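You operate a simulated robot arm through the tools that you are given. There is no shell and no other tool. Be economical: measure what you need, move in short steps, check, and stop when the job is done.

You are at the controls of a simulated robot arm. One attempt, no reset.

JOB
Dry the short belt's wet green and orange tomatoes and grade them.
Fine: belt light on first and left on; use the yellow cloth and put it back; each goes in the tray that the colour chart names; the others stay.

It is judged by the outcome, as a careful person would: the job done as asked, and still so three seconds after it is handed in. It fails if anything else is knocked over, pushed out of place, dropped, spilled or broken. Flat cloth is picked up by pressing the open fingertips on it (5 to 10 N) and closing them slowly along it; thin cloth reads only 2 to 8 mm in the jaws.

ROBOT AND FRAMES
A 6-joint arm with a two-finger gripper, on a carriage that runs on a rail from [1, 1444] to [0, -696] (x, y) and turns from -3.7 to 2.094 rad about z. Base frame: it is fixed where the carriage stands at the start and does not move with it; the origin is on the floor, on the carriage's upright axis, x ahead of it, y to its left, z up; the surface under the hand at the start is at about z = 900. Readings come in mm, rad, newtons and seconds.
Its first joint turns from -2.007 to 2.007 rad. Places, roughly: belt light switch [900, -200, 1400]; tomato [1000, -750, 1000]. Payload 3.43 kg.
The TCP is the grasp point between the finger pads, 30 mm short of the fingertips. In the tool frame z runs along the fingers and y along their closing line. The gripper opens to 104 mm. The gripper's body begins 57 mm behind the TCP.
Orientation is told as [roll, pitch, yaw] about the base's x, y, z axes, in that order, counted from this pose: with the fingers straight down and closing along the base's y, the tool's x points along the base's -x, its y along +y and its z along -z.

CONTROLS
- The arm moves only by the tool step_arm. Its argument "rows" is a list of rows, each a list of 7 numbers: the shift along the tool's x, y, z in m, then the turn, a rotation vector about the tool's x, y, z in rad, then the gripper command, from -1 (fully open) to 1 (shut), values between in proportion. In form: [[dx, dy, dz, wx, wy, wz, fingers], ...]. A call has 1 to 10 rows; each row shifts and turns the commanded pose from where the row before left it, along the tool's axes as they then stand. Rows are played at 5 a second. More than 50 mm and 0.15 rad between two rows, or a gripper value outside its range, and nothing of the call is played. A pose out of reach is approached as far as the arm can. The call stops where the force on the tool passes 50 N (or 10 N more than at its start, if that is more) or the arm is blocked; 0.2 s more then pass. The fingers move at their own pace (about 72 mm/s each) and stop on an object; they squeeze with about 38 N. The grip force told is the motor's: it shows also when the fingers shut on nothing. Time passes only in rows, and 0.2 s behind the last, so rows that do not move let the fingers close. The reply holds the time, the measured pose of the TCP, the force on the tool along the base axes, the opening and the grip force, in the units named above and with some noise, with the torque about the TCP (base axes, N m) and any sound that the robot's microphone picked up.
- Cameras (640 x 400 px; columns grow to the right, rows downward): "scene" is now at [12.3, 142.9, 1771.5]; the picture's right is [-0.56, -0.83, 0.00], its down [-0.46, 0.31, -0.83] and it looks along [0.69, -0.46, -0.55] (base axes); focal length 278 px, centre (320, 200). "wrist" rides on the gripper at [67, 18, -90] in the tool frame; the picture's right is [-0.25, 0.97, 0.00], its down [-0.73, -0.19, -0.66] and it looks along [-0.64, -0.17, 0.75] (tool axes); focal length 218 px, centre (320, 200). There is no depth. A picture from a camera that has moved, and an enlarged one, comes with that camera's place and axes in the base frame and with its lens.
- get_image(camera): a new picture of that camera. No time passes.
- move_column(by): slides the trunk up (or, below 0, down) by that many mm; the arm and the scene camera ride with it, the base frame stays. It gives what a move gives, with no picture.
- steer(legs): drives the robot by 1 to 6 legs, each [ahead, left, turn to the left] in mm, mm and rad, along the robot's own axes; the way and the turn of a leg run together, so that a leg with both is an arc; at most 1500 mm and 3.142 rad a leg. The arm and the cameras ride along, it lands a little off, and it stops where it bumps. It keeps to its track: a leg is cut to what the track allows. It gives what a move gives.
- head_to(pan, tilt): turns the head with the scene camera to pan (to the left, within 2.705 rad either way) and tilt (down, from -0.506 to 1.204), counted from straight ahead of the robot. It gives what a move gives.
- inspect(camera, box): a new picture of the part [left, top, right, bottom] of that camera's present view, enlarged. No time passes.
- job_done(): hands the job in; it is judged then, once.

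Go step by step. Nothing tells you exact positions but the pictures and the camera data: compare them with the known pose of the tool, close in by small moves and look again before you grip or let go. The budget is 120 turns and 82 pictures, counting those below and the enlarged ones. Unless the task says otherwise, let go and move clear before handing in, and close with one line.

The tools are called after "Request:" as a command line: name --pt "numbers of a row" for each row, then --argument value for the rest, lists and objects as JSON in quotes. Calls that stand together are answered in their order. step_arm: Moves the arm, as the interface text tells. Its arguments: {"type":"object","properties":{"rows":{"type":"array","items":{"type":"array","items":{"type":"number"}}}},"required":["rows"]} The other tools are called the same way: move_column (by) slides the trunk up or down; steer (legs) drives the base; head_to (pan, tilt) turns the head that bears the scene camera; get_image (camera) takes a picture; inspect (camera, box) takes an enlarged picture of a part of a camera's view; job_done () hands the job in.

At the start:

```text
time: 0.0
tcp_pos: [677.7, -237.0, 1547.7]
tool_rot: [0.0, -0.001, 0.0]
contact_force: [-0.1, 0.2, 0.3]
ft_torque: [-0.01, 0.0, 0.04]
opening: 104.0
gripper_force: 0.1
trunk travel left (down, up): [-825.0, 165.0]
robot x, y, heading: [2.2, 6.0, -0.001]
head pan, tilt: [-0.59, 0.586]
```

scene: 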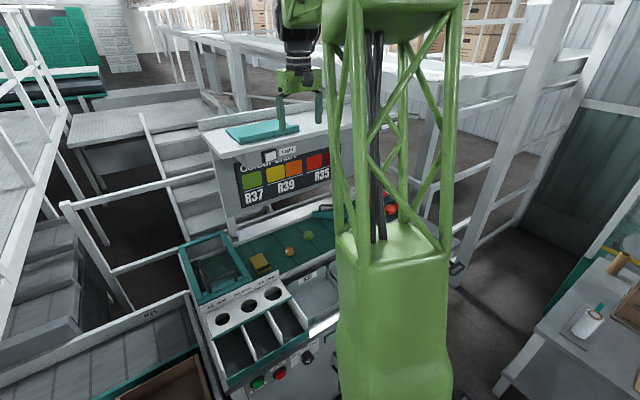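
wrist: 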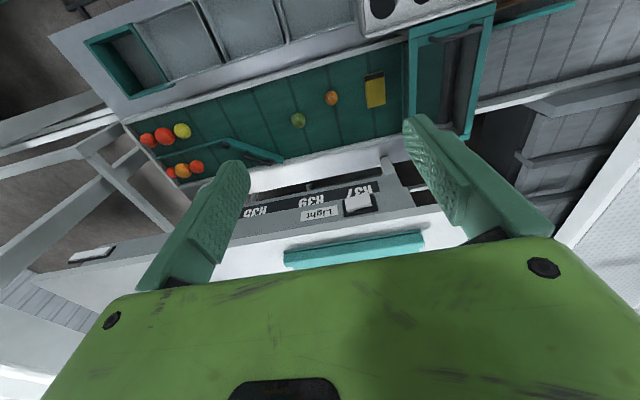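

I see a belt with tomatoes, a yellow cloth, a colour chart and a light switch above the belt. I'll enlarge the views to read labels.

Request:
inspect --camera "scene" --box '[170, 120, 350, 240]'

Request:
inspect --camera "scene" --box '[170, 230, 350, 400]'

Request:
inspect --camera "wrist" --box '[80, 0, 480, 250]'

```text
3.33 times, centred on (260, 180) of scene
camera zoom: at [12.3, 142.9, 1771.5], right [-0.56, -0.83, 0.0], down [-0.46, 0.31, -0.83], along [0.69, -0.46, -0.55], focal length 927 px, centre (520, 267)
```

zoom: 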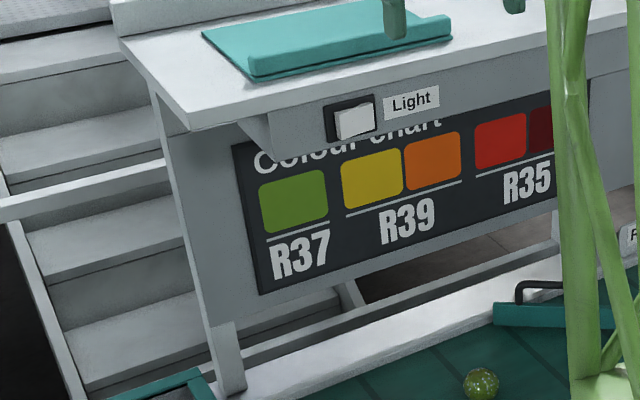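

```text
2.35 times, centred on (260, 315) of scene
camera zoom: at [12.3, 142.9, 1771.5], right [-0.56, -0.83, 0.0], down [-0.46, 0.31, -0.83], along [0.69, -0.46, -0.55], focal length 654 px, centre (461, -71)
```

zoom: 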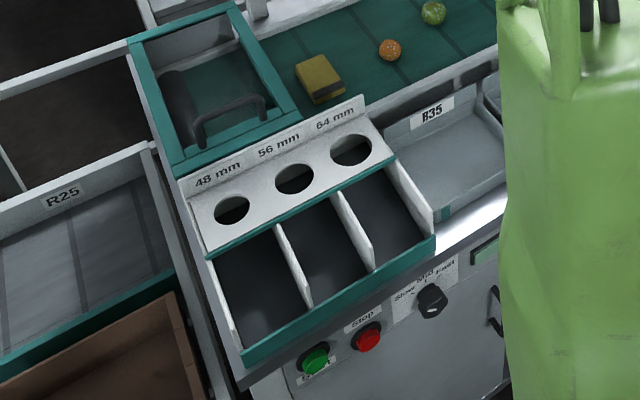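

```text
1.60 times, centred on (280, 125) of wrist
camera zoom: at [612.7, -217.5, 1636.9], right [0.25, 0.97, 0.0], down [0.73, -0.19, 0.66], along [0.64, -0.17, -0.75], focal length 349 px, centre (384, 320)
```

zoom: 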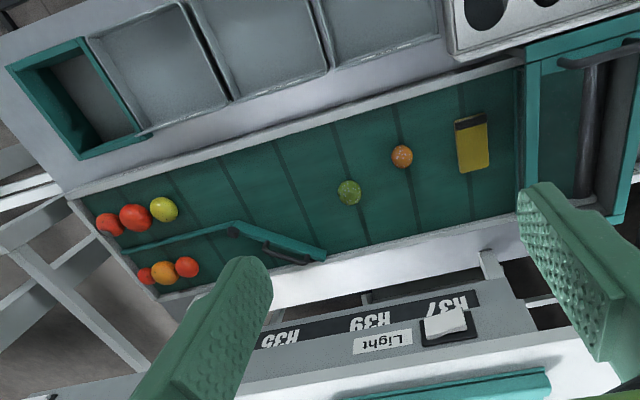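

The switch comes out near (885,-216,1346) and the green tomato near (862,-358,925). Next I'll look closer at the yellow item, the tomatoes and the tray labels.

Request:
inspect --camera "wrist" --box '[270, 60, 420, 150]'

Request:
inspect --camera "wrist" --box '[110, 90, 290, 200]'

Request:
head_to --pan -1.0 --tilt 0.7

Request:
get_image --camera "scene"

```text
4.27 times, centred on (345, 105) of wrist
camera zoom: at [612.7, -217.5, 1636.9], right [0.25, 0.97, 0.0], down [0.73, -0.19, 0.66], along [0.64, -0.17, -0.75], focal length 931 px, centre (213, 605)
```

zoom: 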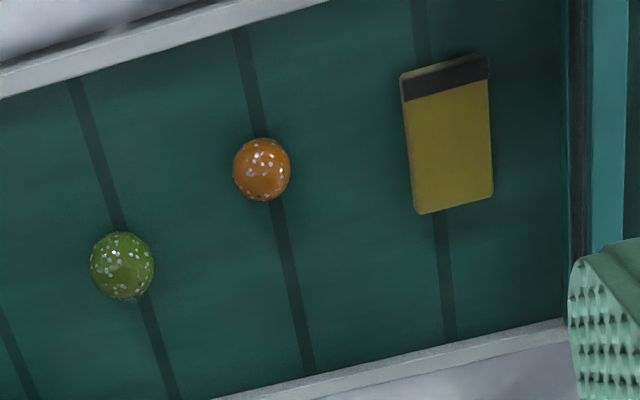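

```text
3.56 times, centred on (200, 145) of wrist
camera zoom: at [612.7, -217.5, 1636.9], right [0.25, 0.97, 0.0], down [0.73, -0.19, 0.66], along [0.64, -0.17, -0.75], focal length 776 px, centre (747, 396)
```

zoom: 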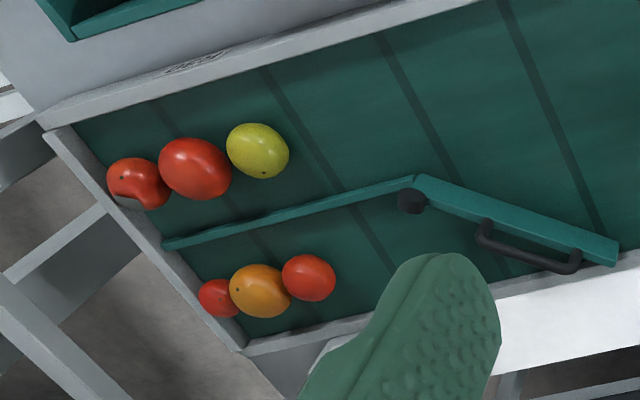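

```text
time: 0.9
tcp_pos: [678.7, -235.7, 1547.8]
tool_rot: [-0.001, 0.0, 0.001]
contact_force: [-0.6, 0.6, 0.7]
ft_torque: [-0.01, 0.0, -0.04]
opening: 103.9
gripper_force: 0.1
trunk travel left (down, up): [-825.0, 165.0]
robot x, y, heading: [-4.0, -1.9, -0.001]
head pan, tilt: [-1.0, 0.7]
```

```text
74 pictures are left
camera scene: at [-15.6, 120.8, 1761.6], right [-0.84, -0.54, 0.0], down [-0.35, 0.54, -0.77], along [0.41, -0.64, -0.64], focal length 278 px, centre (320, 200)
```

scene: 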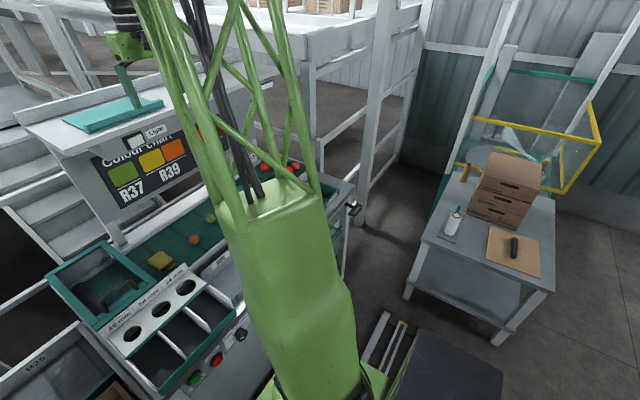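

Both wet tomatoes carry droplets and the far-end ones are dry. The head is clear of nothing important, so I'll look closely at the switch and tray labels.

Request:
inspect --camera "wrist" --box '[280, 180, 400, 250]'

Request:
inspect --camera "wrist" --box '[80, 0, 440, 110]'

Request:
step_arm --pt "0 0 0 0 -0.15 0 1" --pt "0 0 0 0 -0.15 0 1" --pt "0 0 0 0 -0.15 0 1" --pt "0 0 0 0 -0.15 0 1" --pt "0 0 0 0 -0.15 0 1" --pt "0 0 0 0 -0.15 0 1" --pt "0 0 0 0 -0.15 0 1" --pt "0 0 0 0 -0.15 0 1" --pt "0 0 0 0 -0.15 0 1" --pt "0 0 0 0 -0.15 0 1"

Request:
get_image --camera "wrist"

```text
5.33 times, centred on (340, 215) of wrist
camera zoom: at [612.7, -217.5, 1636.9], right [0.25, 0.97, 0.0], down [0.73, -0.19, 0.66], along [0.64, -0.17, -0.75], focal length 1164 px, centre (213, 120)
```

zoom: 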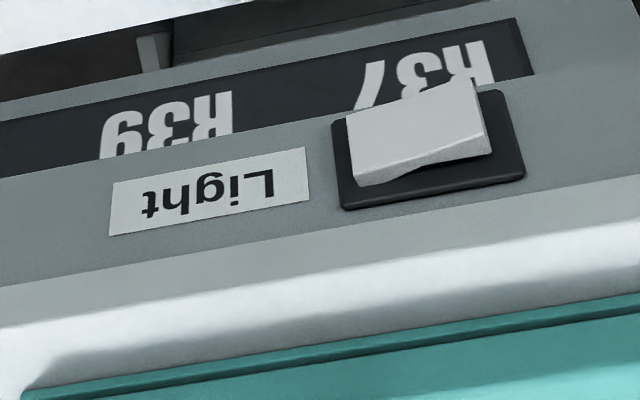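

```text
1.78 times, centred on (260, 55) of wrist
camera zoom: at [612.7, -217.5, 1636.9], right [0.25, 0.97, 0.0], down [0.73, -0.19, 0.66], along [0.64, -0.17, -0.75], focal length 388 px, centre (427, 458)
```

zoom: 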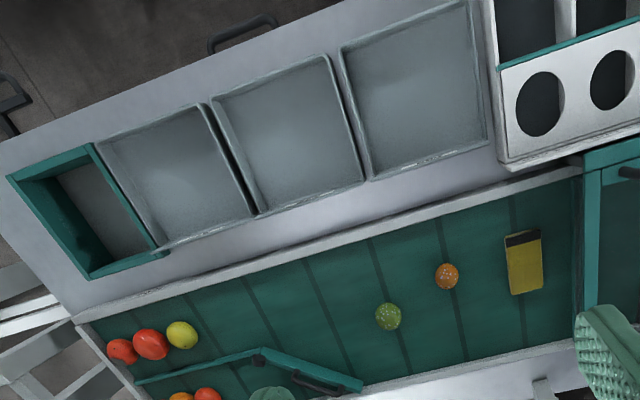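

```text
time: 3.1
tcp_pos: [678.1, -235.9, 1544.9]
tool_rot: [-0.012, -1.501, 0.013]
contact_force: [-0.1, -1.1, -0.1]
ft_torque: [0.0, -0.02, 0.02]
opening: 0.0
gripper_force: 34.6
trunk travel left (down, up): [-825.0, 165.0]
robot x, y, heading: [0.8, -0.5, 0.002]
head pan, tilt: [-1.0, 0.7]
```

```text
71 pictures are left
camera wrist: at [585.4, -218.5, 1484.0], right [0.02, 0.97, 0.25], down [-0.6, -0.19, 0.77], along [0.8, -0.17, 0.58], focal length 218 px, centre (320, 200)
```

wrist: 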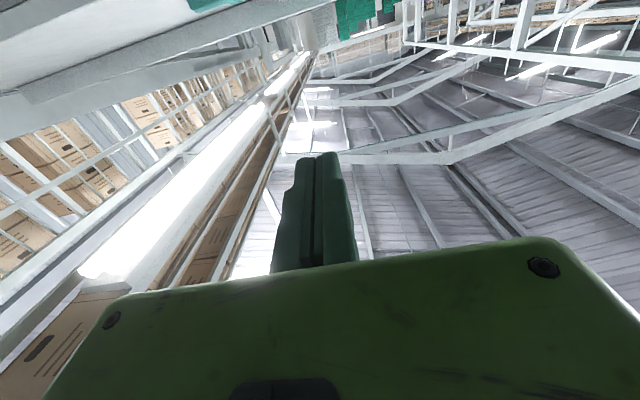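

The rocker's raised side matters, so I'll zoom on it from the scene camera before touching.

Request:
inspect --camera "scene" --box '[112, 120, 176, 160]'

Request:
inspect --camera "scene" --box '[40, 200, 260, 400]'

```text
10.00 times, centred on (144, 140) of scene
camera zoom: at [-15.3, 120.4, 1759.2], right [-0.84, -0.54, 0.0], down [-0.35, 0.54, -0.76], along [0.41, -0.64, -0.64], focal length 2781 px, centre (2080, 800)
```

zoom: 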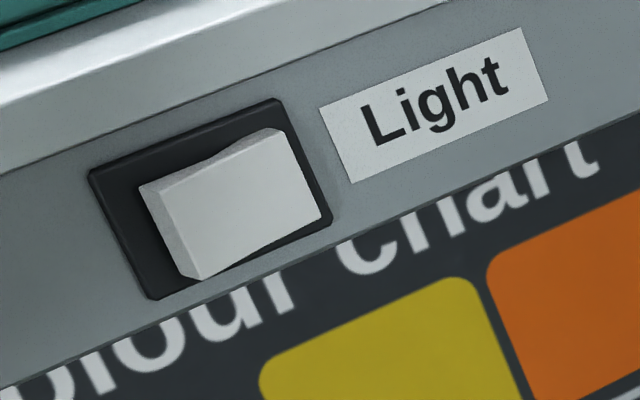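

```text
2.00 times, centred on (150, 300) of scene
camera zoom: at [-15.3, 120.4, 1759.2], right [-0.84, -0.54, 0.0], down [-0.35, 0.54, -0.76], along [0.41, -0.64, -0.64], focal length 556 px, centre (660, 0)
```

zoom: 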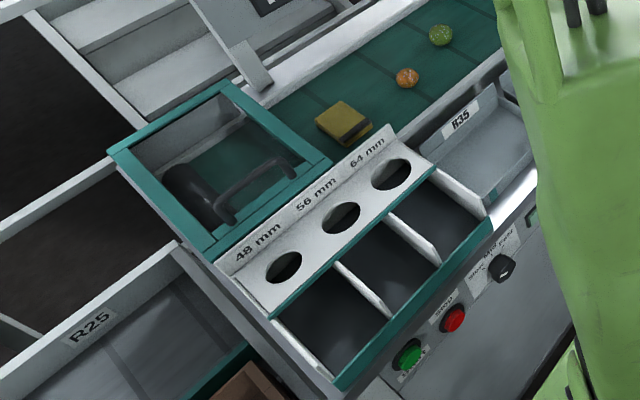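

The rocker rocks sideways; its +y half stands out, near (885,-207,1348). I'll lower the trunk to that height and line the closed fingertips up.

Request:
move_column --by -196

Request:
step_arm --pt "0 0.015 0 0 -0.07 0 1" --pt "0 0.014 0 0 0 0 1" --pt "0 0 0.04 0 0 0 1" --pt "0 0 0.03 0 0 0 1" --pt "0 0 0 0 0 0 1"

Request:
get_image --camera "wrist"

Request:
head_to --pan -0.45 --tilt 0.4

Request:
get_image --camera "scene"

```text
time: 5.2
tcp_pos: [678.1, -237.1, 1351.9]
tool_rot: [-0.008, -1.501, 0.007]
contact_force: [-0.4, 0.4, -0.6]
ft_torque: [0.01, 0.03, 0.0]
opening: 0.0
gripper_force: 35.3
trunk travel left (down, up): [-629.0, 361.0]
robot x, y, heading: [1.1, -1.1, -0.0]
head pan, tilt: [-1.0, 0.7]
```

```text
time: 6.4
tcp_pos: [750.3, -207.1, 1351.4]
tool_rot: [0.02, -1.569, -0.017]
contact_force: [0.1, 0.4, 0.2]
ft_torque: [0.02, -0.03, 0.02]
opening: 0.0
gripper_force: 34.6
trunk travel left (down, up): [-629.0, 361.0]
robot x, y, heading: [-1.2, 1.0, -0.001]
head pan, tilt: [-1.0, 0.7]
```

```text
68 pictures are left
camera wrist: at [662.4, -188.0, 1284.3], right [0.0, 0.97, 0.25], down [-0.66, -0.19, 0.73], along [0.76, -0.17, 0.63], focal length 218 px, centre (320, 200)
```

wrist: 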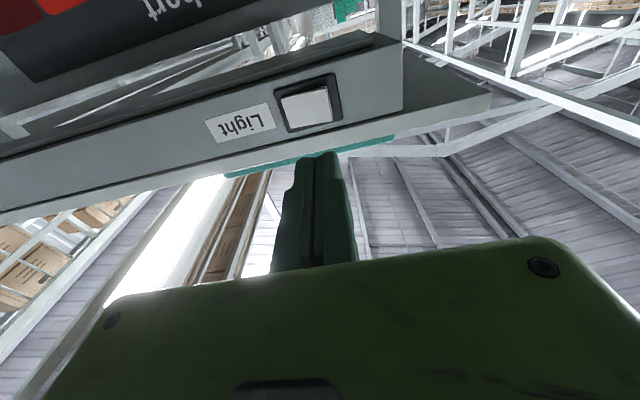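

```text
time: 7.4
tcp_pos: [750.0, -206.9, 1351.8]
tool_rot: [0.011, -1.567, -0.009]
contact_force: [1.0, -0.2, -0.3]
ft_torque: [-0.03, -0.01, -0.01]
opening: 0.0
gripper_force: 34.3
trunk travel left (down, up): [-629.0, 361.0]
robot x, y, heading: [-1.0, 1.8, -0.0]
head pan, tilt: [-0.45, 0.4]
```

```text
67 pictures are left
camera scene: at [21.8, 151.9, 1592.4], right [-0.44, -0.9, 0.0], down [-0.35, 0.17, -0.92], along [0.83, -0.4, -0.39], focal length 278 px, centre (320, 200)
```

scene: 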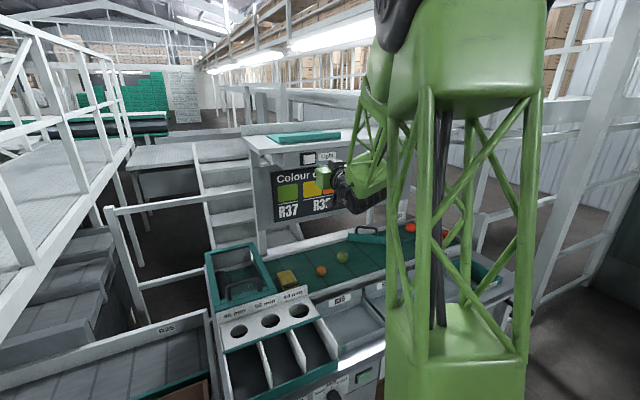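

The fingertips are in line with the rocker's raised half. I'll advance in small steps until it clicks.

Request:
step_arm --pt "0.002 0.003 0.04 0 0 0 1" --pt "0 0 0.03 0 0 0 1" --pt "0 0 0.005 0 0 0 1" --pt "0 0 0.005 0 0 0 1" --pt "0 0 0.005 0 0 0 1" --pt "0 0 0.005 0 0 0 1" --pt "0 0 0.004 0 0 0 1"

Request:
get_image --camera "wrist"

```text
time: 9.0
tcp_pos: [842.3, -203.9, 1348.7]
tool_rot: [0.011, -1.569, -0.01]
contact_force: [0.5, 0.2, -0.2]
ft_torque: [0.0, -0.01, 0.02]
opening: 0.0
gripper_force: 34.4
trunk travel left (down, up): [-629.0, 361.0]
robot x, y, heading: [1.6, -1.6, -0.004]
head pan, tilt: [-0.45, 0.4]
```

```text
66 pictures are left
camera wrist: at [754.1, -185.7, 1281.6], right [0.0, 0.97, 0.25], down [-0.66, -0.19, 0.73], along [0.76, -0.17, 0.63], focal length 218 px, centre (320, 200)
```

wrist: 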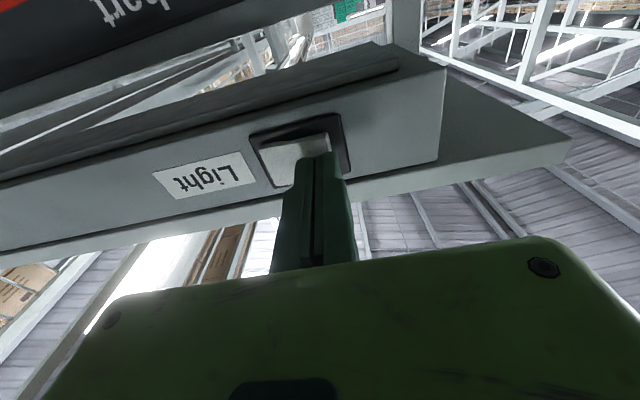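

Fingertips are close to the raised half of the rocker; I'll go on in small steps.

Request:
step_arm --pt "0 0 0.004 0 0 0 1" --pt "0 0 0.004 0 0 0 1" --pt "0 0 0.003 0 0 0 1" --pt "0 0 0.003 0 0 0 1" --pt "0 0 0.003 0 0 0 1"

Request:
get_image --camera "wrist"

```text
time: 9.9
tcp_pos: [851.8, -202.4, 1350.3]
tool_rot: [-0.024, -1.568, 0.025]
contact_force: [-32.3, 6.7, 0.2]
ft_torque: [-0.08, -0.08, -0.23]
opening: 0.0
gripper_force: 34.7
trunk travel left (down, up): [-629.0, 361.0]
robot x, y, heading: [2.8, 3.6, 0.002]
head pan, tilt: [-0.45, 0.4]
stopped in row 4: the force on the tool passed its limit at 56 N (the readings are from after the stop); the commanded pose is now the measured one
```

```text
65 pictures are left
camera wrist: at [762.6, -184.6, 1282.4], right [0.0, 0.97, 0.25], down [-0.65, -0.19, 0.73], along [0.76, -0.17, 0.63], focal length 218 px, centre (320, 200)
```

wrist: 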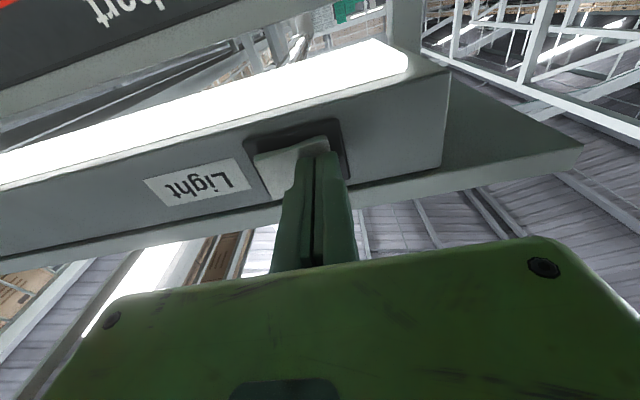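

The light bar is now glowing, so the switch is done. I'll back straight out, then turn the tool down again.

Request:
step_arm --pt "0 0 -0.04 0 0 0 1" --pt "0 0 -0.05 0 0 0 1" --pt "0 0 -0.05 0 0 0 1" --pt "0 0 -0.03 0 0 0 1" --pt "0 0 0 0 0.15 0 1" --pt "0 0 0 0 0.15 0 1" --pt "0 0 0 0 0.15 0 0" --pt "0 0 0 0 0.15 0 -1" --pt "0 0 0 0 0.15 0 -1" --pt "0 0 0 0 0.15 0 -1"

Request:
step_arm --pt "0 0 0 0 0.15 0 -1" --pt "0 0 0 0 0.15 0 -1" --pt "0 0 0 0 0.15 0 -1" --pt "0 0 0 0 0.15 0 -1" --pt "0 0 0 0 0.07 0 -1"

Request:
steer --legs '[[0, -330, 0]]'

Request:
get_image --camera "wrist"

Request:
head_to --pan 0.1 --tilt 0.9

Request:
get_image --camera "scene"

```text
time: 12.1
tcp_pos: [696.6, -190.9, 1361.6]
tool_rot: [0.211, -0.726, -0.217]
contact_force: [-2.4, -3.0, -2.5]
ft_torque: [0.1, -0.27, 0.13]
opening: 104.0
gripper_force: 0.1
trunk travel left (down, up): [-629.0, 361.0]
robot x, y, heading: [-1.2, 4.1, 0.001]
head pan, tilt: [-0.45, 0.4]
```

```text
time: 13.3
tcp_pos: [683.9, -203.0, 1348.7]
tool_rot: [-0.002, 0.004, 0.001]
contact_force: [0.4, -0.1, -0.1]
ft_torque: [0.0, 0.04, -0.01]
opening: 104.3
gripper_force: 0.0
trunk travel left (down, up): [-629.0, 361.0]
robot x, y, heading: [-0.8, 0.4, -0.002]
head pan, tilt: [-0.45, 0.4]
```

```text
time: 15.6
tcp_pos: [683.1, -531.4, 1348.6]
tool_rot: [-0.001, 0.003, -0.001]
contact_force: [0.7, 0.1, 1.0]
ft_torque: [-0.02, -0.01, 0.0]
opening: 104.1
gripper_force: 0.0
trunk travel left (down, up): [-629.0, 361.0]
robot x, y, heading: [-1.2, -328.9, -0.005]
head pan, tilt: [-0.45, 0.4]
```

```text
64 pictures are left
camera wrist: at [618.3, -512.5, 1438.0], right [0.25, 0.97, 0.0], down [0.73, -0.19, 0.65], along [0.63, -0.17, -0.76], focal length 218 px, centre (320, 200)
```

wrist: 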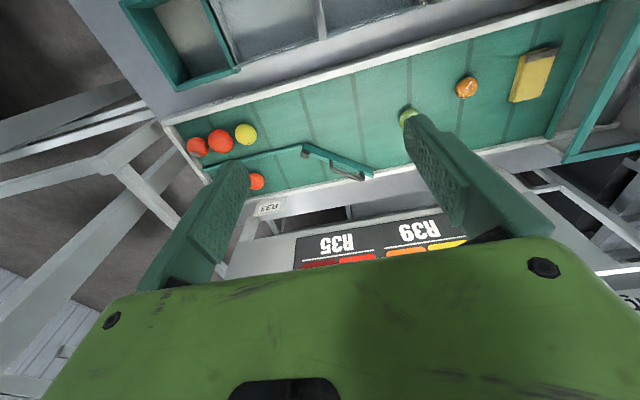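

```text
time: 16.6
tcp_pos: [683.5, -531.7, 1348.6]
tool_rot: [0.002, 0.005, -0.002]
contact_force: [0.6, 0.9, -0.7]
ft_torque: [-0.02, 0.0, 0.0]
opening: 104.0
gripper_force: 0.1
trunk travel left (down, up): [-629.0, 361.0]
robot x, y, heading: [-2.4, -323.4, -0.006]
head pan, tilt: [0.099, 0.901]
```

```text
63 pictures are left
camera scene: at [13.7, -126.4, 1549.4], right [0.1, -1.0, 0.0], down [-0.78, -0.08, -0.62], along [0.62, 0.06, -0.78], focal length 278 px, centre (320, 200)
```

scene: 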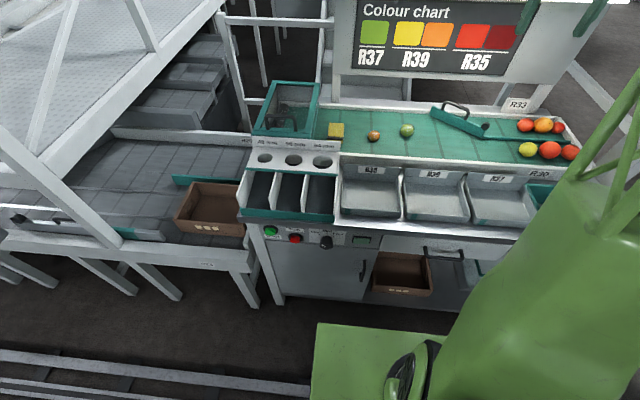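

Great view of the station. I'll zoom on the tray labels, the chart and the tomatoes under the light.

Request:
inspect --camera "scene" --box '[330, 150, 570, 240]'

Request:
inspect --camera "scene" --box '[310, 90, 450, 170]'

Request:
inspect --camera "scene" --box '[430, 90, 590, 170]'

Request:
inspect --camera "scene" --box '[340, 0, 540, 110]'

```text
2.67 times, centred on (450, 195) of scene
camera zoom: at [13.7, -126.4, 1549.4], right [0.1, -1.0, 0.0], down [-0.78, -0.08, -0.62], along [0.62, 0.06, -0.78], focal length 742 px, centre (-27, 213)
```

zoom: 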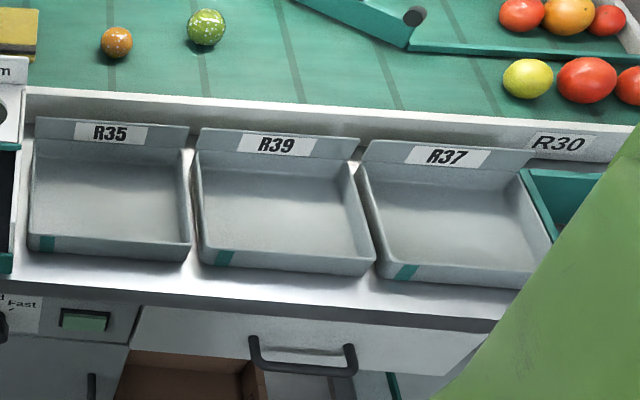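

```text
4.57 times, centred on (380, 130) of scene
camera zoom: at [13.7, -126.4, 1549.4], right [0.1, -1.0, 0.0], down [-0.78, -0.08, -0.62], along [0.62, 0.06, -0.78], focal length 1271 px, centre (46, 520)
```

zoom: 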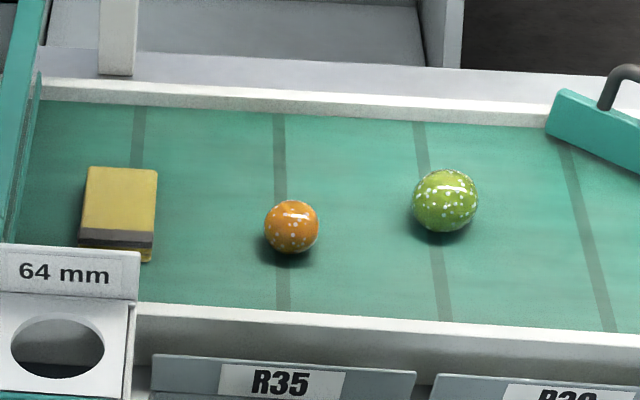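

```text
4.00 times, centred on (510, 130) of scene
camera zoom: at [13.7, -126.4, 1549.4], right [0.1, -1.0, 0.0], down [-0.78, -0.08, -0.62], along [0.62, 0.06, -0.78], focal length 1112 px, centre (-440, 480)
```

zoom: 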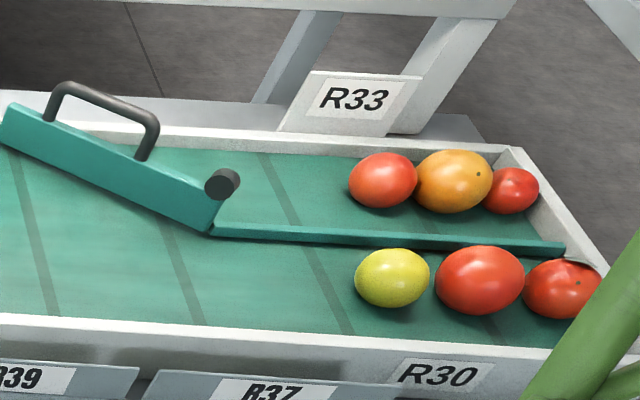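

```text
3.20 times, centred on (440, 55) of scene
camera zoom: at [13.7, -126.4, 1549.4], right [0.1, -1.0, 0.0], down [-0.78, -0.08, -0.62], along [0.62, 0.06, -0.78], focal length 890 px, centre (-64, 664)
```

zoom: 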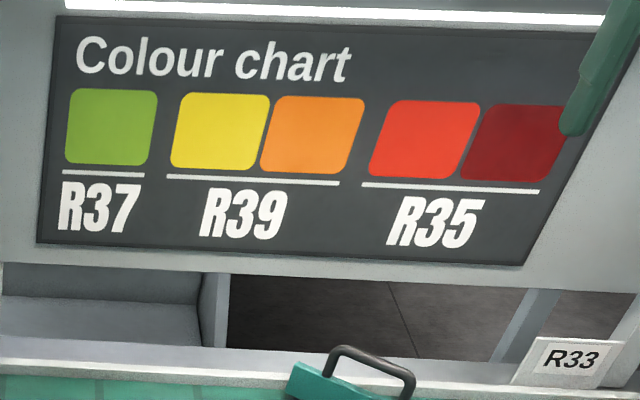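

Green goes to R37 (tray near y -625) and orange to R39 (y -425); the others stay. I'll lower the trunk and bring the tool over the cloth at about (842,-103).

Request:
move_column --by -250

Request:
step_arm --pt "0 0.05 0 0 0 0 -1" --pt "0 0.05 0 0 0 0 -1" --pt "0 0.05 0 0 0 0 -1" --pt "0 0.05 0 0 0 0 -1" --pt "0 0.05 0 0 0 0 -1" --pt "0 0.05 0 0 0 0 -1" --pt "0 0.05 0 0 0 0 -1" --pt "-0.03 0.04 0 0 0 0 -1" --pt "-0.03 0.04 0 0 0 0 -1" --pt "0 0 0 0 0 0 -1"

Request:
get_image --camera "wrist"

Request:
get_image --camera "scene"

```text
time: 19.1
tcp_pos: [684.7, -530.1, 1096.3]
tool_rot: [0.0, 0.006, -0.002]
contact_force: [0.0, 0.4, 0.5]
ft_torque: [0.03, 0.0, 0.03]
opening: 103.9
gripper_force: 0.0
trunk travel left (down, up): [-379.0, 611.0]
robot x, y, heading: [-0.3, -326.3, 0.001]
head pan, tilt: [0.099, 0.901]
```

```text
time: 21.3
tcp_pos: [744.7, -98.8, 1096.8]
tool_rot: [-0.001, 0.006, -0.001]
contact_force: [-0.7, 0.3, 0.2]
ft_torque: [0.03, -0.01, 0.01]
opening: 103.9
gripper_force: 0.0
trunk travel left (down, up): [-379.0, 611.0]
robot x, y, heading: [0.2, -327.6, 0.0]
head pan, tilt: [0.099, 0.901]
```

```text
58 pictures are left
camera wrist: at [679.7, -80.5, 1186.2], right [0.25, 0.97, 0.0], down [0.73, -0.19, 0.65], along [0.63, -0.17, -0.76], focal length 218 px, centre (320, 200)
```

wrist: 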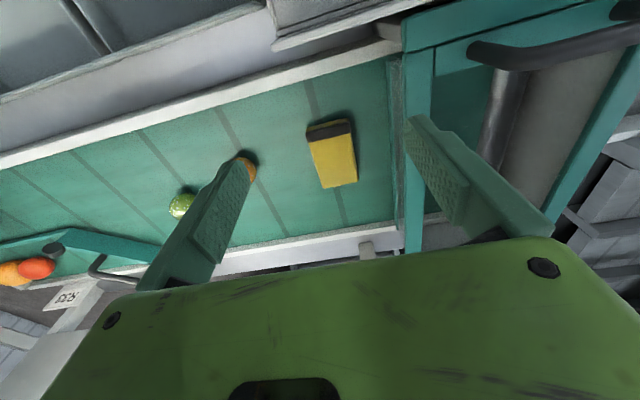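

```text
57 pictures are left
camera scene: at [16.8, -125.1, 1298.5], right [0.1, -1.0, 0.0], down [-0.78, -0.08, -0.62], along [0.62, 0.06, -0.79], focal length 278 px, centre (320, 200)
```

scene: 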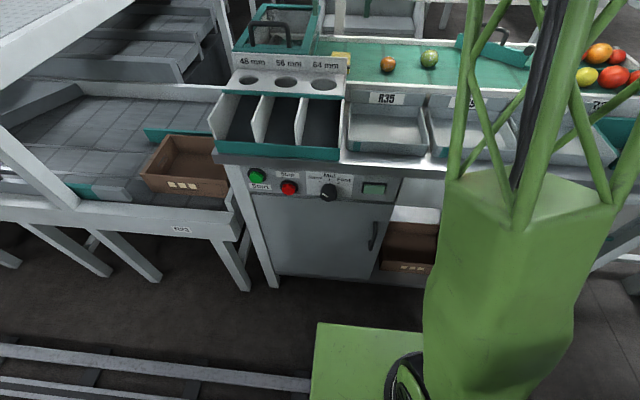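

Request:
inspect --camera "wrist" --box '[270, 100, 390, 205]'

Request:
inspect --camera "scene" --box '[310, 30, 450, 110]'

```text
3.81 times, centred on (330, 152) of wrist
camera zoom: at [679.7, -80.5, 1186.2], right [0.25, 0.97, 0.0], down [0.73, -0.19, 0.65], along [0.63, -0.17, -0.76], focal length 832 px, centre (282, 381)
```

zoom: 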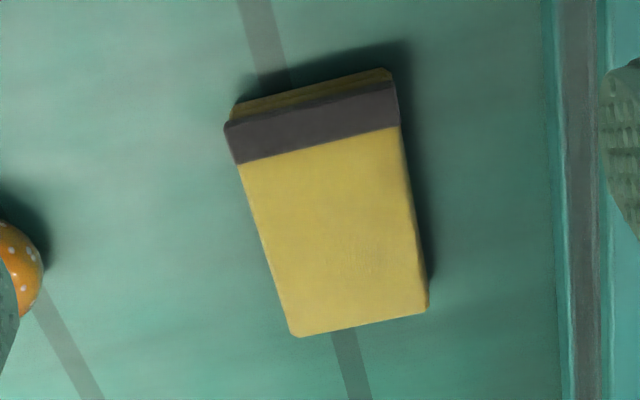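

```text
4.57 times, centred on (380, 70) of scene
camera zoom: at [16.8, -125.1, 1298.5], right [0.1, -1.0, 0.0], down [-0.78, -0.08, -0.62], along [0.62, 0.06, -0.79], focal length 1271 px, centre (46, 794)
```

zoom: 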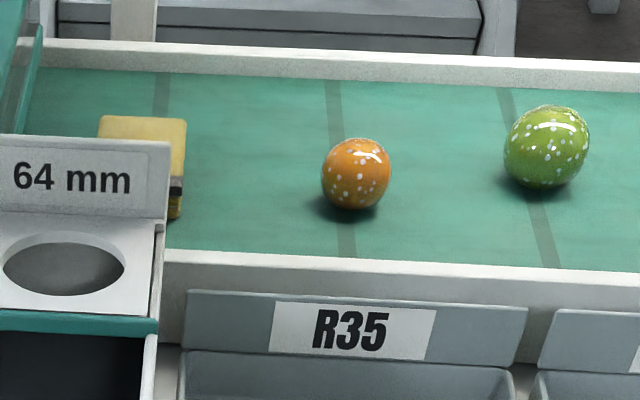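

The cloth is a folded pad about 57 x 88 mm lying along x, centred near (837,-103). I'll come over it with the fingers straddling its sides, still above.

Request:
step_arm --pt "-0.046 -0.002 0 0 0 0 -0.7" --pt "-0.046 -0.002 0 0 0 0 -0.7" --pt "0 0 0.045 0 0 0 -0.7" --pt "0 0 0.045 0 0 0 -0.7" --pt "0 0 0.045 0 0 0 -0.7" --pt "0 0 0 0 0 0 -0.7"

Request:
get_image --camera "wrist"

Request:
inspect --camera "scene" --box '[270, 0, 450, 110]'

```text
time: 22.7
tcp_pos: [834.0, -105.3, 960.8]
tool_rot: [0.0, 0.004, -0.001]
contact_force: [0.4, 0.0, -0.2]
ft_torque: [0.02, -0.01, -0.02]
opening: 88.6
gripper_force: 0.1
trunk travel left (down, up): [-379.0, 611.0]
robot x, y, heading: [-0.7, -324.5, 0.001]
head pan, tilt: [0.099, 0.901]
```

```text
54 pictures are left
camera wrist: at [769.9, -85.9, 1050.9], right [0.25, 0.97, 0.0], down [0.73, -0.19, 0.65], along [0.63, -0.17, -0.76], focal length 218 px, centre (320, 200)
```

wrist: 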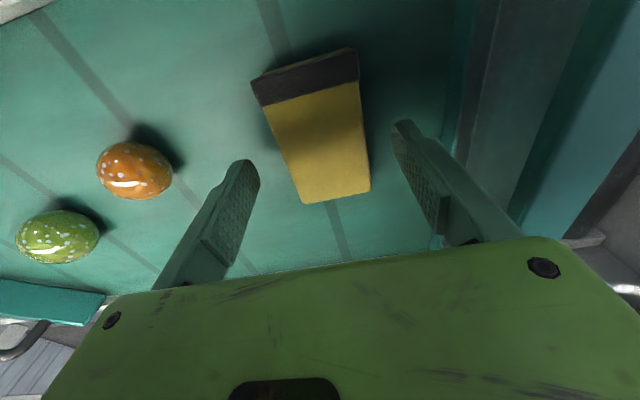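

```text
3.56 times, centred on (360, 55) of scene
camera zoom: at [13.8, -126.3, 1299.4], right [0.1, -1.0, 0.0], down [-0.78, -0.08, -0.62], along [0.62, 0.06, -0.78], focal length 989 px, centre (178, 716)
```

zoom: 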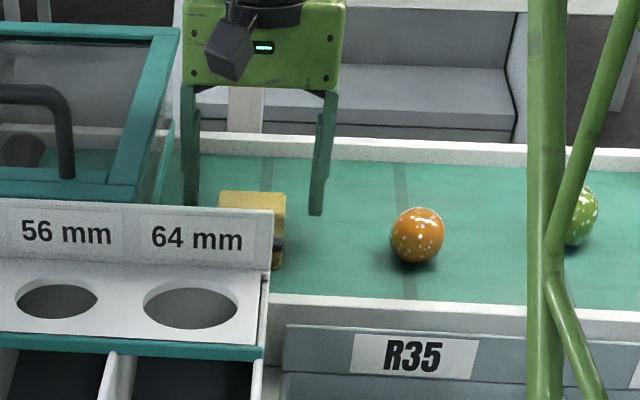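

The fingers straddle the pad evenly. I'll descend gently toward the belt.

Request:
step_arm --pt "-0.002 0.002 0.012 0 0 0 -0.7" --pt "0 0 0.008 0 0 0 -0.7" --pt "0 0 0.003 0 0 0 -0.7" --pt "0 0 0.003 0 0 0 -0.7" --pt "0 0 0 0 0 0 -0.7"

Request:
get_image --camera "wrist"

Request:
inspect --camera "scene" --box '[290, 0, 430, 90]'

```text
time: 23.9
tcp_pos: [837.1, -103.3, 937.9]
tool_rot: [0.0, 0.003, -0.004]
contact_force: [0.8, -0.4, -0.5]
ft_torque: [0.01, 0.02, -0.01]
opening: 88.7
gripper_force: 0.1
trunk travel left (down, up): [-379.0, 611.0]
robot x, y, heading: [-2.5, -324.4, 0.003]
head pan, tilt: [0.099, 0.901]
```

```text
52 pictures are left
camera wrist: at [771.4, -84.6, 1026.4], right [0.25, 0.97, 0.0], down [0.73, -0.19, 0.65], along [0.63, -0.17, -0.76], focal length 218 px, centre (320, 200)
```

wrist: 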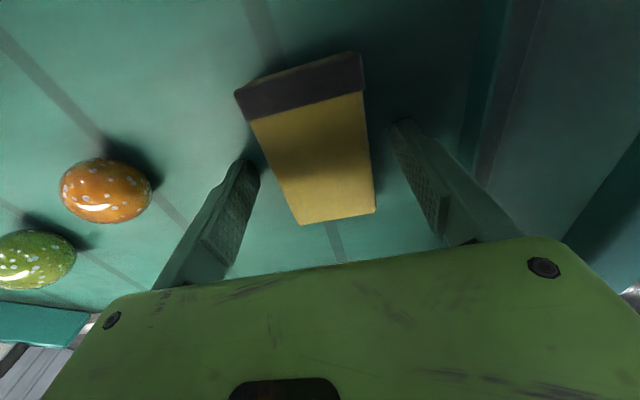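

```text
4.44 times, centred on (360, 45) of scene
camera zoom: at [13.7, -126.4, 1299.4], right [0.1, -1.0, 0.0], down [-0.78, -0.08, -0.62], along [0.62, 0.06, -0.78], focal length 1236 px, centre (142, 889)
```

zoom: 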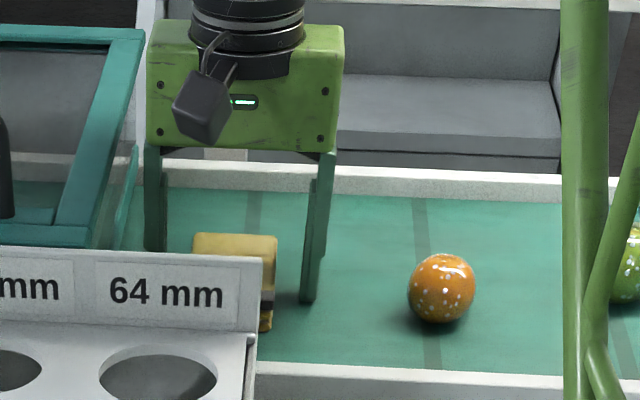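

Tips are roughly 8 mm above the belt, well below the pad's top. I'll go 3 mm lower and close.

Request:
step_arm --pt "0 0 0.003 0 0 0 -0.5" --pt "0 0 0 0 0 0 -0.3" --pt "0 0 0 0 0 0 -0.1" --pt "0 0 0 0 0 0 0.05" --pt "0 0 0 0 0 0 0.2" --pt "0 0 0 0 0 0 0.35" --pt "0 0 0 0 0 0 0.5" --pt "0 0 0 0 0 0 0.7" --pt "0 0 0 0 0 0 1" --pt "0 0 0 0 0 0 1"

Request:
get_image --camera "wrist"

```text
time: 26.1
tcp_pos: [838.3, -102.3, 934.0]
tool_rot: [-0.001, 0.006, -0.002]
contact_force: [-0.3, 0.6, 0.2]
ft_torque: [0.01, 0.01, 0.02]
opening: 56.7
gripper_force: 38.5
trunk travel left (down, up): [-379.0, 611.0]
robot x, y, heading: [2.2, -324.4, -0.002]
head pan, tilt: [0.099, 0.901]
```

```text
50 pictures are left
camera wrist: at [771.9, -84.7, 1023.6], right [0.25, 0.97, 0.0], down [0.73, -0.19, 0.65], along [0.63, -0.17, -0.76], focal length 218 px, centre (320, 200)
```

wrist: 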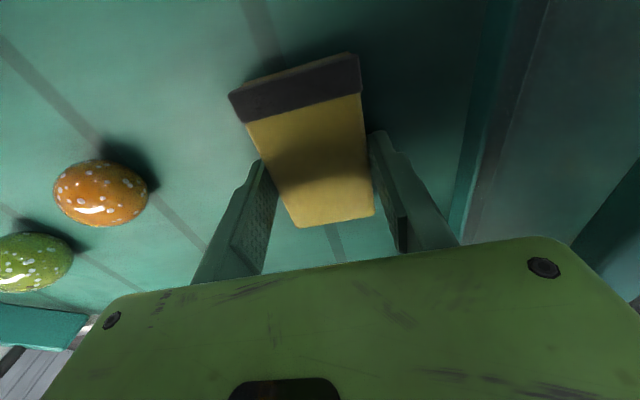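

The pad is held at 56.7 mm (grip pose 838,-102,934 for the return). I'll lift and check.

Request:
step_arm --pt "0 0 -0.02 0 0 0 1" --pt "0 0 -0.04 0 0 0 1" --pt "0 0 -0.04 0 0 0 1" --pt "0 0 0 0 0 0 1"

Request:
inspect --camera "scene" --box '[290, 0, 450, 100]'

```text
time: 27.1
tcp_pos: [838.2, -102.9, 1034.6]
tool_rot: [0.0, 0.005, -0.002]
contact_force: [0.0, 0.4, -0.3]
ft_torque: [0.03, 0.0, -0.01]
opening: 56.7
gripper_force: 38.1
trunk travel left (down, up): [-379.0, 611.0]
robot x, y, heading: [0.7, -329.8, 0.001]
head pan, tilt: [0.099, 0.901]
```

```text
4.00 times, centred on (370, 50) of scene
camera zoom: at [13.7, -126.4, 1299.4], right [0.1, -1.0, 0.0], down [-0.78, -0.08, -0.62], along [0.62, 0.06, -0.78], focal length 1112 px, centre (120, 800)
```

zoom: 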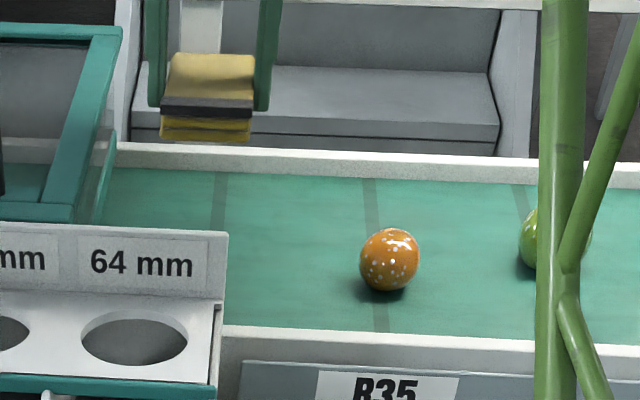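

The pad (about 25 mm thick) is held firmly. I'll move over the orange tomato at about (821,-239) and come down lightly on it.

Request:
step_arm --pt "0.008 -0.045 0 0 0 0 1" --pt "0.009 -0.045 0 0 0 0 1" --pt "0 -0.046 0 0 0 0 1" --pt "0 0 0.02 0 0 0 1" --pt "0 0 0.02 0 0 0 1" --pt "0 0 0 0 0 0 1"

Request:
inspect --camera "scene" --box '[290, 0, 450, 100]'

Request:
get_image --camera "wrist"

```text
time: 28.5
tcp_pos: [820.9, -237.8, 994.2]
tool_rot: [-0.001, 0.004, -0.003]
contact_force: [0.2, 0.0, -0.1]
ft_torque: [-0.02, -0.01, 0.01]
opening: 56.9
gripper_force: 37.9
trunk travel left (down, up): [-379.0, 611.0]
robot x, y, heading: [0.1, -324.1, -0.003]
head pan, tilt: [0.099, 0.901]
```

```text
4.00 times, centred on (370, 50) of scene
camera zoom: at [13.8, -126.4, 1299.4], right [0.1, -1.0, 0.0], down [-0.78, -0.08, -0.62], along [0.62, 0.06, -0.78], focal length 1112 px, centre (120, 800)
```

zoom: 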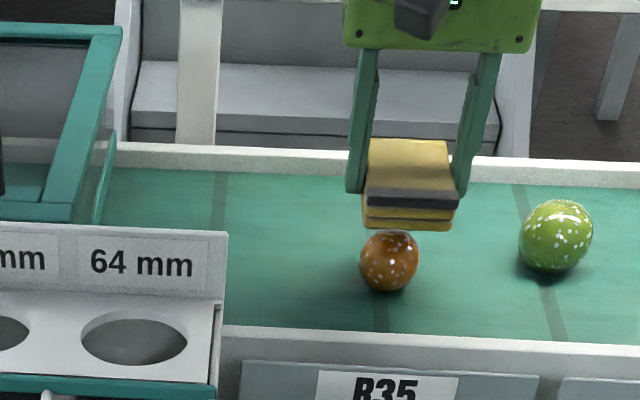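

```text
47 pictures are left
camera wrist: at [755.7, -219.3, 1083.2], right [0.25, 0.97, 0.0], down [0.73, -0.19, 0.65], along [0.63, -0.17, -0.76], focal length 218 px, centre (320, 200)
```

wrist: 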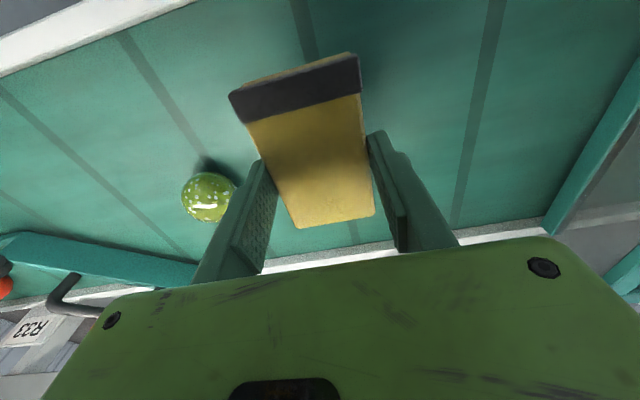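

The pad is over the orange tomato. I'll lower it in small steps until light contact.

Request:
step_arm --pt "0 0.003 0.006 0 0 0 1" --pt "0 0 0.004 0 0 0 1" --pt "0 0 0.002 0 0 0 1" --pt "0 0 0 0 0 0 1"

Request:
inspect --camera "scene" --box '[330, 10, 450, 90]'

```text
time: 29.5
tcp_pos: [820.4, -235.2, 981.6]
tool_rot: [0.0, 0.005, -0.002]
contact_force: [0.2, 0.0, -0.8]
ft_torque: [-0.01, -0.03, -0.01]
opening: 56.8
gripper_force: 37.7
trunk travel left (down, up): [-379.0, 611.0]
robot x, y, heading: [2.1, -324.4, -0.003]
head pan, tilt: [0.099, 0.901]
```

```text
5.00 times, centred on (390, 50) of scene
camera zoom: at [13.7, -126.4, 1299.4], right [0.1, -1.0, 0.0], down [-0.78, -0.08, -0.62], along [0.62, 0.06, -0.78], focal length 1391 px, centre (-30, 950)
```

zoom: 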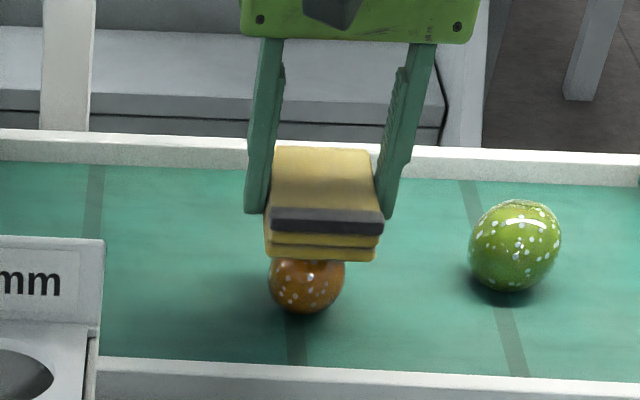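

Request:
step_arm --pt "0 0 0.002 0 0 0 1" --pt "0 0 0 0 0 0 1"

Request:
step_arm --pt "0 0 0.002 0 0 0 1" --pt "0 0 0 0 0 0 1"

Request:
step_arm --pt "0 0 0.0015 0 0 0 1" --pt "0 0 0 0 0 0 1"

```text
time: 30.1
tcp_pos: [820.7, -235.2, 980.4]
tool_rot: [0.001, 0.003, -0.002]
contact_force: [0.1, -1.0, -0.1]
ft_torque: [0.0, 0.02, 0.03]
opening: 56.6
gripper_force: 38.0
trunk travel left (down, up): [-379.0, 611.0]
robot x, y, heading: [-1.3, -327.3, -0.004]
head pan, tilt: [0.099, 0.901]
```

```text
time: 30.7
tcp_pos: [820.3, -235.4, 977.4]
tool_rot: [0.0, 0.004, -0.003]
contact_force: [-1.1, 0.6, -0.2]
ft_torque: [0.03, 0.01, -0.04]
opening: 56.8
gripper_force: 37.7
trunk travel left (down, up): [-379.0, 611.0]
robot x, y, heading: [1.8, -327.9, -0.001]
head pan, tilt: [0.099, 0.901]
```

```text
time: 31.3
tcp_pos: [819.4, -236.4, 975.8]
tool_rot: [-0.002, 0.002, 0.0]
contact_force: [0.6, 0.2, -0.7]
ft_torque: [-0.04, -0.03, 0.02]
opening: 56.7
gripper_force: 37.5
trunk travel left (down, up): [-379.0, 611.0]
robot x, y, heading: [-0.4, -326.7, 0.0]
head pan, tilt: [0.099, 0.901]
```

Request:
step_arm --pt "0 0 0.0015 0 0 0 1" --pt "0 0 0 0 0 0 1"

Request:
step_arm --pt "0 0 0.0015 0 0 0 1" --pt "0 0 0 0 0 0 1"

Request:
inspect --camera "scene" --box '[330, 10, 450, 90]'

```text
time: 31.9
tcp_pos: [818.6, -235.8, 974.0]
tool_rot: [0.001, 0.003, -0.003]
contact_force: [-0.2, -0.1, 0.8]
ft_torque: [0.01, -0.02, 0.0]
opening: 56.8
gripper_force: 37.6
trunk travel left (down, up): [-379.0, 611.0]
robot x, y, heading: [-1.4, -326.1, -0.002]
head pan, tilt: [0.099, 0.901]
```

```text
time: 32.5
tcp_pos: [820.2, -235.0, 973.6]
tool_rot: [0.0, 0.003, -0.002]
contact_force: [0.8, -0.3, -0.7]
ft_torque: [-0.01, 0.02, -0.02]
opening: 56.7
gripper_force: 38.0
trunk travel left (down, up): [-379.0, 611.0]
robot x, y, heading: [1.1, -320.9, -0.002]
head pan, tilt: [0.099, 0.901]
```

```text
5.00 times, centred on (390, 50) of scene
camera zoom: at [13.7, -126.4, 1299.4], right [0.1, -1.0, 0.0], down [-0.78, -0.08, -0.62], along [0.62, 0.06, -0.78], focal length 1391 px, centre (-30, 950)
```

zoom: 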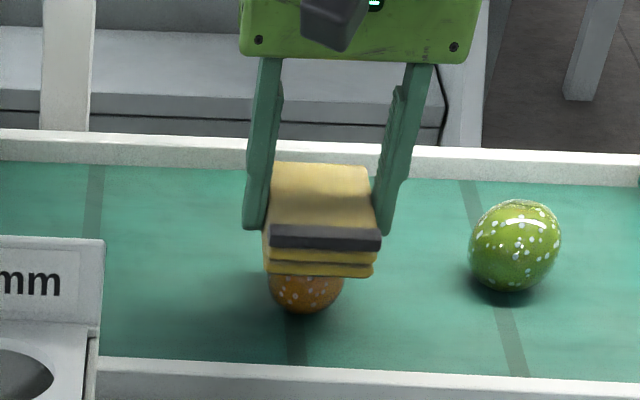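

No contact force yet; the pad is soft or a touch higher. I'll continue in small steps.

Request:
step_arm --pt "0 0 0.0015 0 0 0 1" --pt "0 0 0 0 0 0 1"

Request:
step_arm --pt "0 0 0.0015 0 0 0 1" --pt "0 0 0 0 0 0 1"

Request:
step_arm --pt "0 0 0.0015 0 0 0 1" --pt "0 0 0 0 0 0 1"

```text
time: 33.1
tcp_pos: [820.4, -235.9, 972.0]
tool_rot: [0.0, 0.003, -0.003]
contact_force: [-0.3, -0.3, 0.1]
ft_torque: [-0.01, -0.01, 0.02]
opening: 56.7
gripper_force: 37.9
trunk travel left (down, up): [-379.0, 611.0]
robot x, y, heading: [-4.9, -327.9, -0.003]
head pan, tilt: [0.099, 0.901]
```

```text
time: 33.7
tcp_pos: [820.5, -236.1, 970.1]
tool_rot: [-0.001, 0.004, 0.0]
contact_force: [0.4, -0.8, 4.0]
ft_torque: [-0.01, 0.02, 0.0]
opening: 56.6
gripper_force: 38.2
trunk travel left (down, up): [-379.0, 611.0]
robot x, y, heading: [1.9, -324.2, -0.0]
head pan, tilt: [0.099, 0.901]
```

```text
time: 34.3
tcp_pos: [821.1, -236.4, 970.7]
tool_rot: [-0.001, 0.002, 0.0]
contact_force: [2.2, -0.2, 20.4]
ft_torque: [-0.07, -0.1, 0.02]
opening: 56.7
gripper_force: 37.8
trunk travel left (down, up): [-379.0, 611.0]
robot x, y, heading: [-0.4, -325.2, -0.006]
head pan, tilt: [0.099, 0.901]
```

Contact at about 20 N; I'll ease off 1 mm and wipe with short strokes that end where they began.

Request:
step_arm --pt "0 0 -0.001 0 0 0 1" --pt "0 0.008 0 0 0 0 1" --pt "0 0.008 0 0 0 0 1" --pt "0 -0.008 0 0 0 0 1" --pt "0 -0.008 0 0 0 0 1" --pt "0 -0.008 0 0 0 0 1" --pt "0 -0.008 0 0 0 0 1" --pt "0 0.008 0 0 0 0 1" --pt "0 0.008 0 0 0 0 1" --pt "0 0 0 0 0 0 1"

Request:
inspect --camera "scene" --box '[330, 10, 450, 90]'

```text
time: 36.5
tcp_pos: [819.2, -236.1, 969.8]
tool_rot: [-0.001, 0.001, -0.003]
contact_force: [2.2, -0.4, 16.4]
ft_torque: [0.03, -0.13, -0.01]
opening: 56.7
gripper_force: 38.0
trunk travel left (down, up): [-379.0, 611.0]
robot x, y, heading: [-0.7, -327.5, 0.003]
head pan, tilt: [0.099, 0.901]
```

```text
5.00 times, centred on (390, 50) of scene
camera zoom: at [13.2, -126.5, 1299.3], right [0.1, -1.0, 0.0], down [-0.78, -0.08, -0.62], along [0.62, 0.06, -0.78], focal length 1391 px, centre (-30, 950)
```

zoom: 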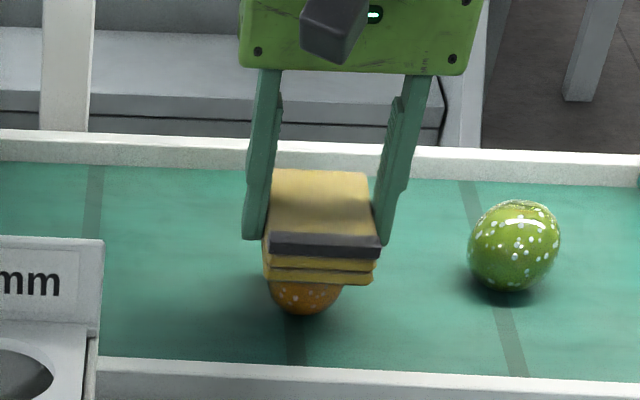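

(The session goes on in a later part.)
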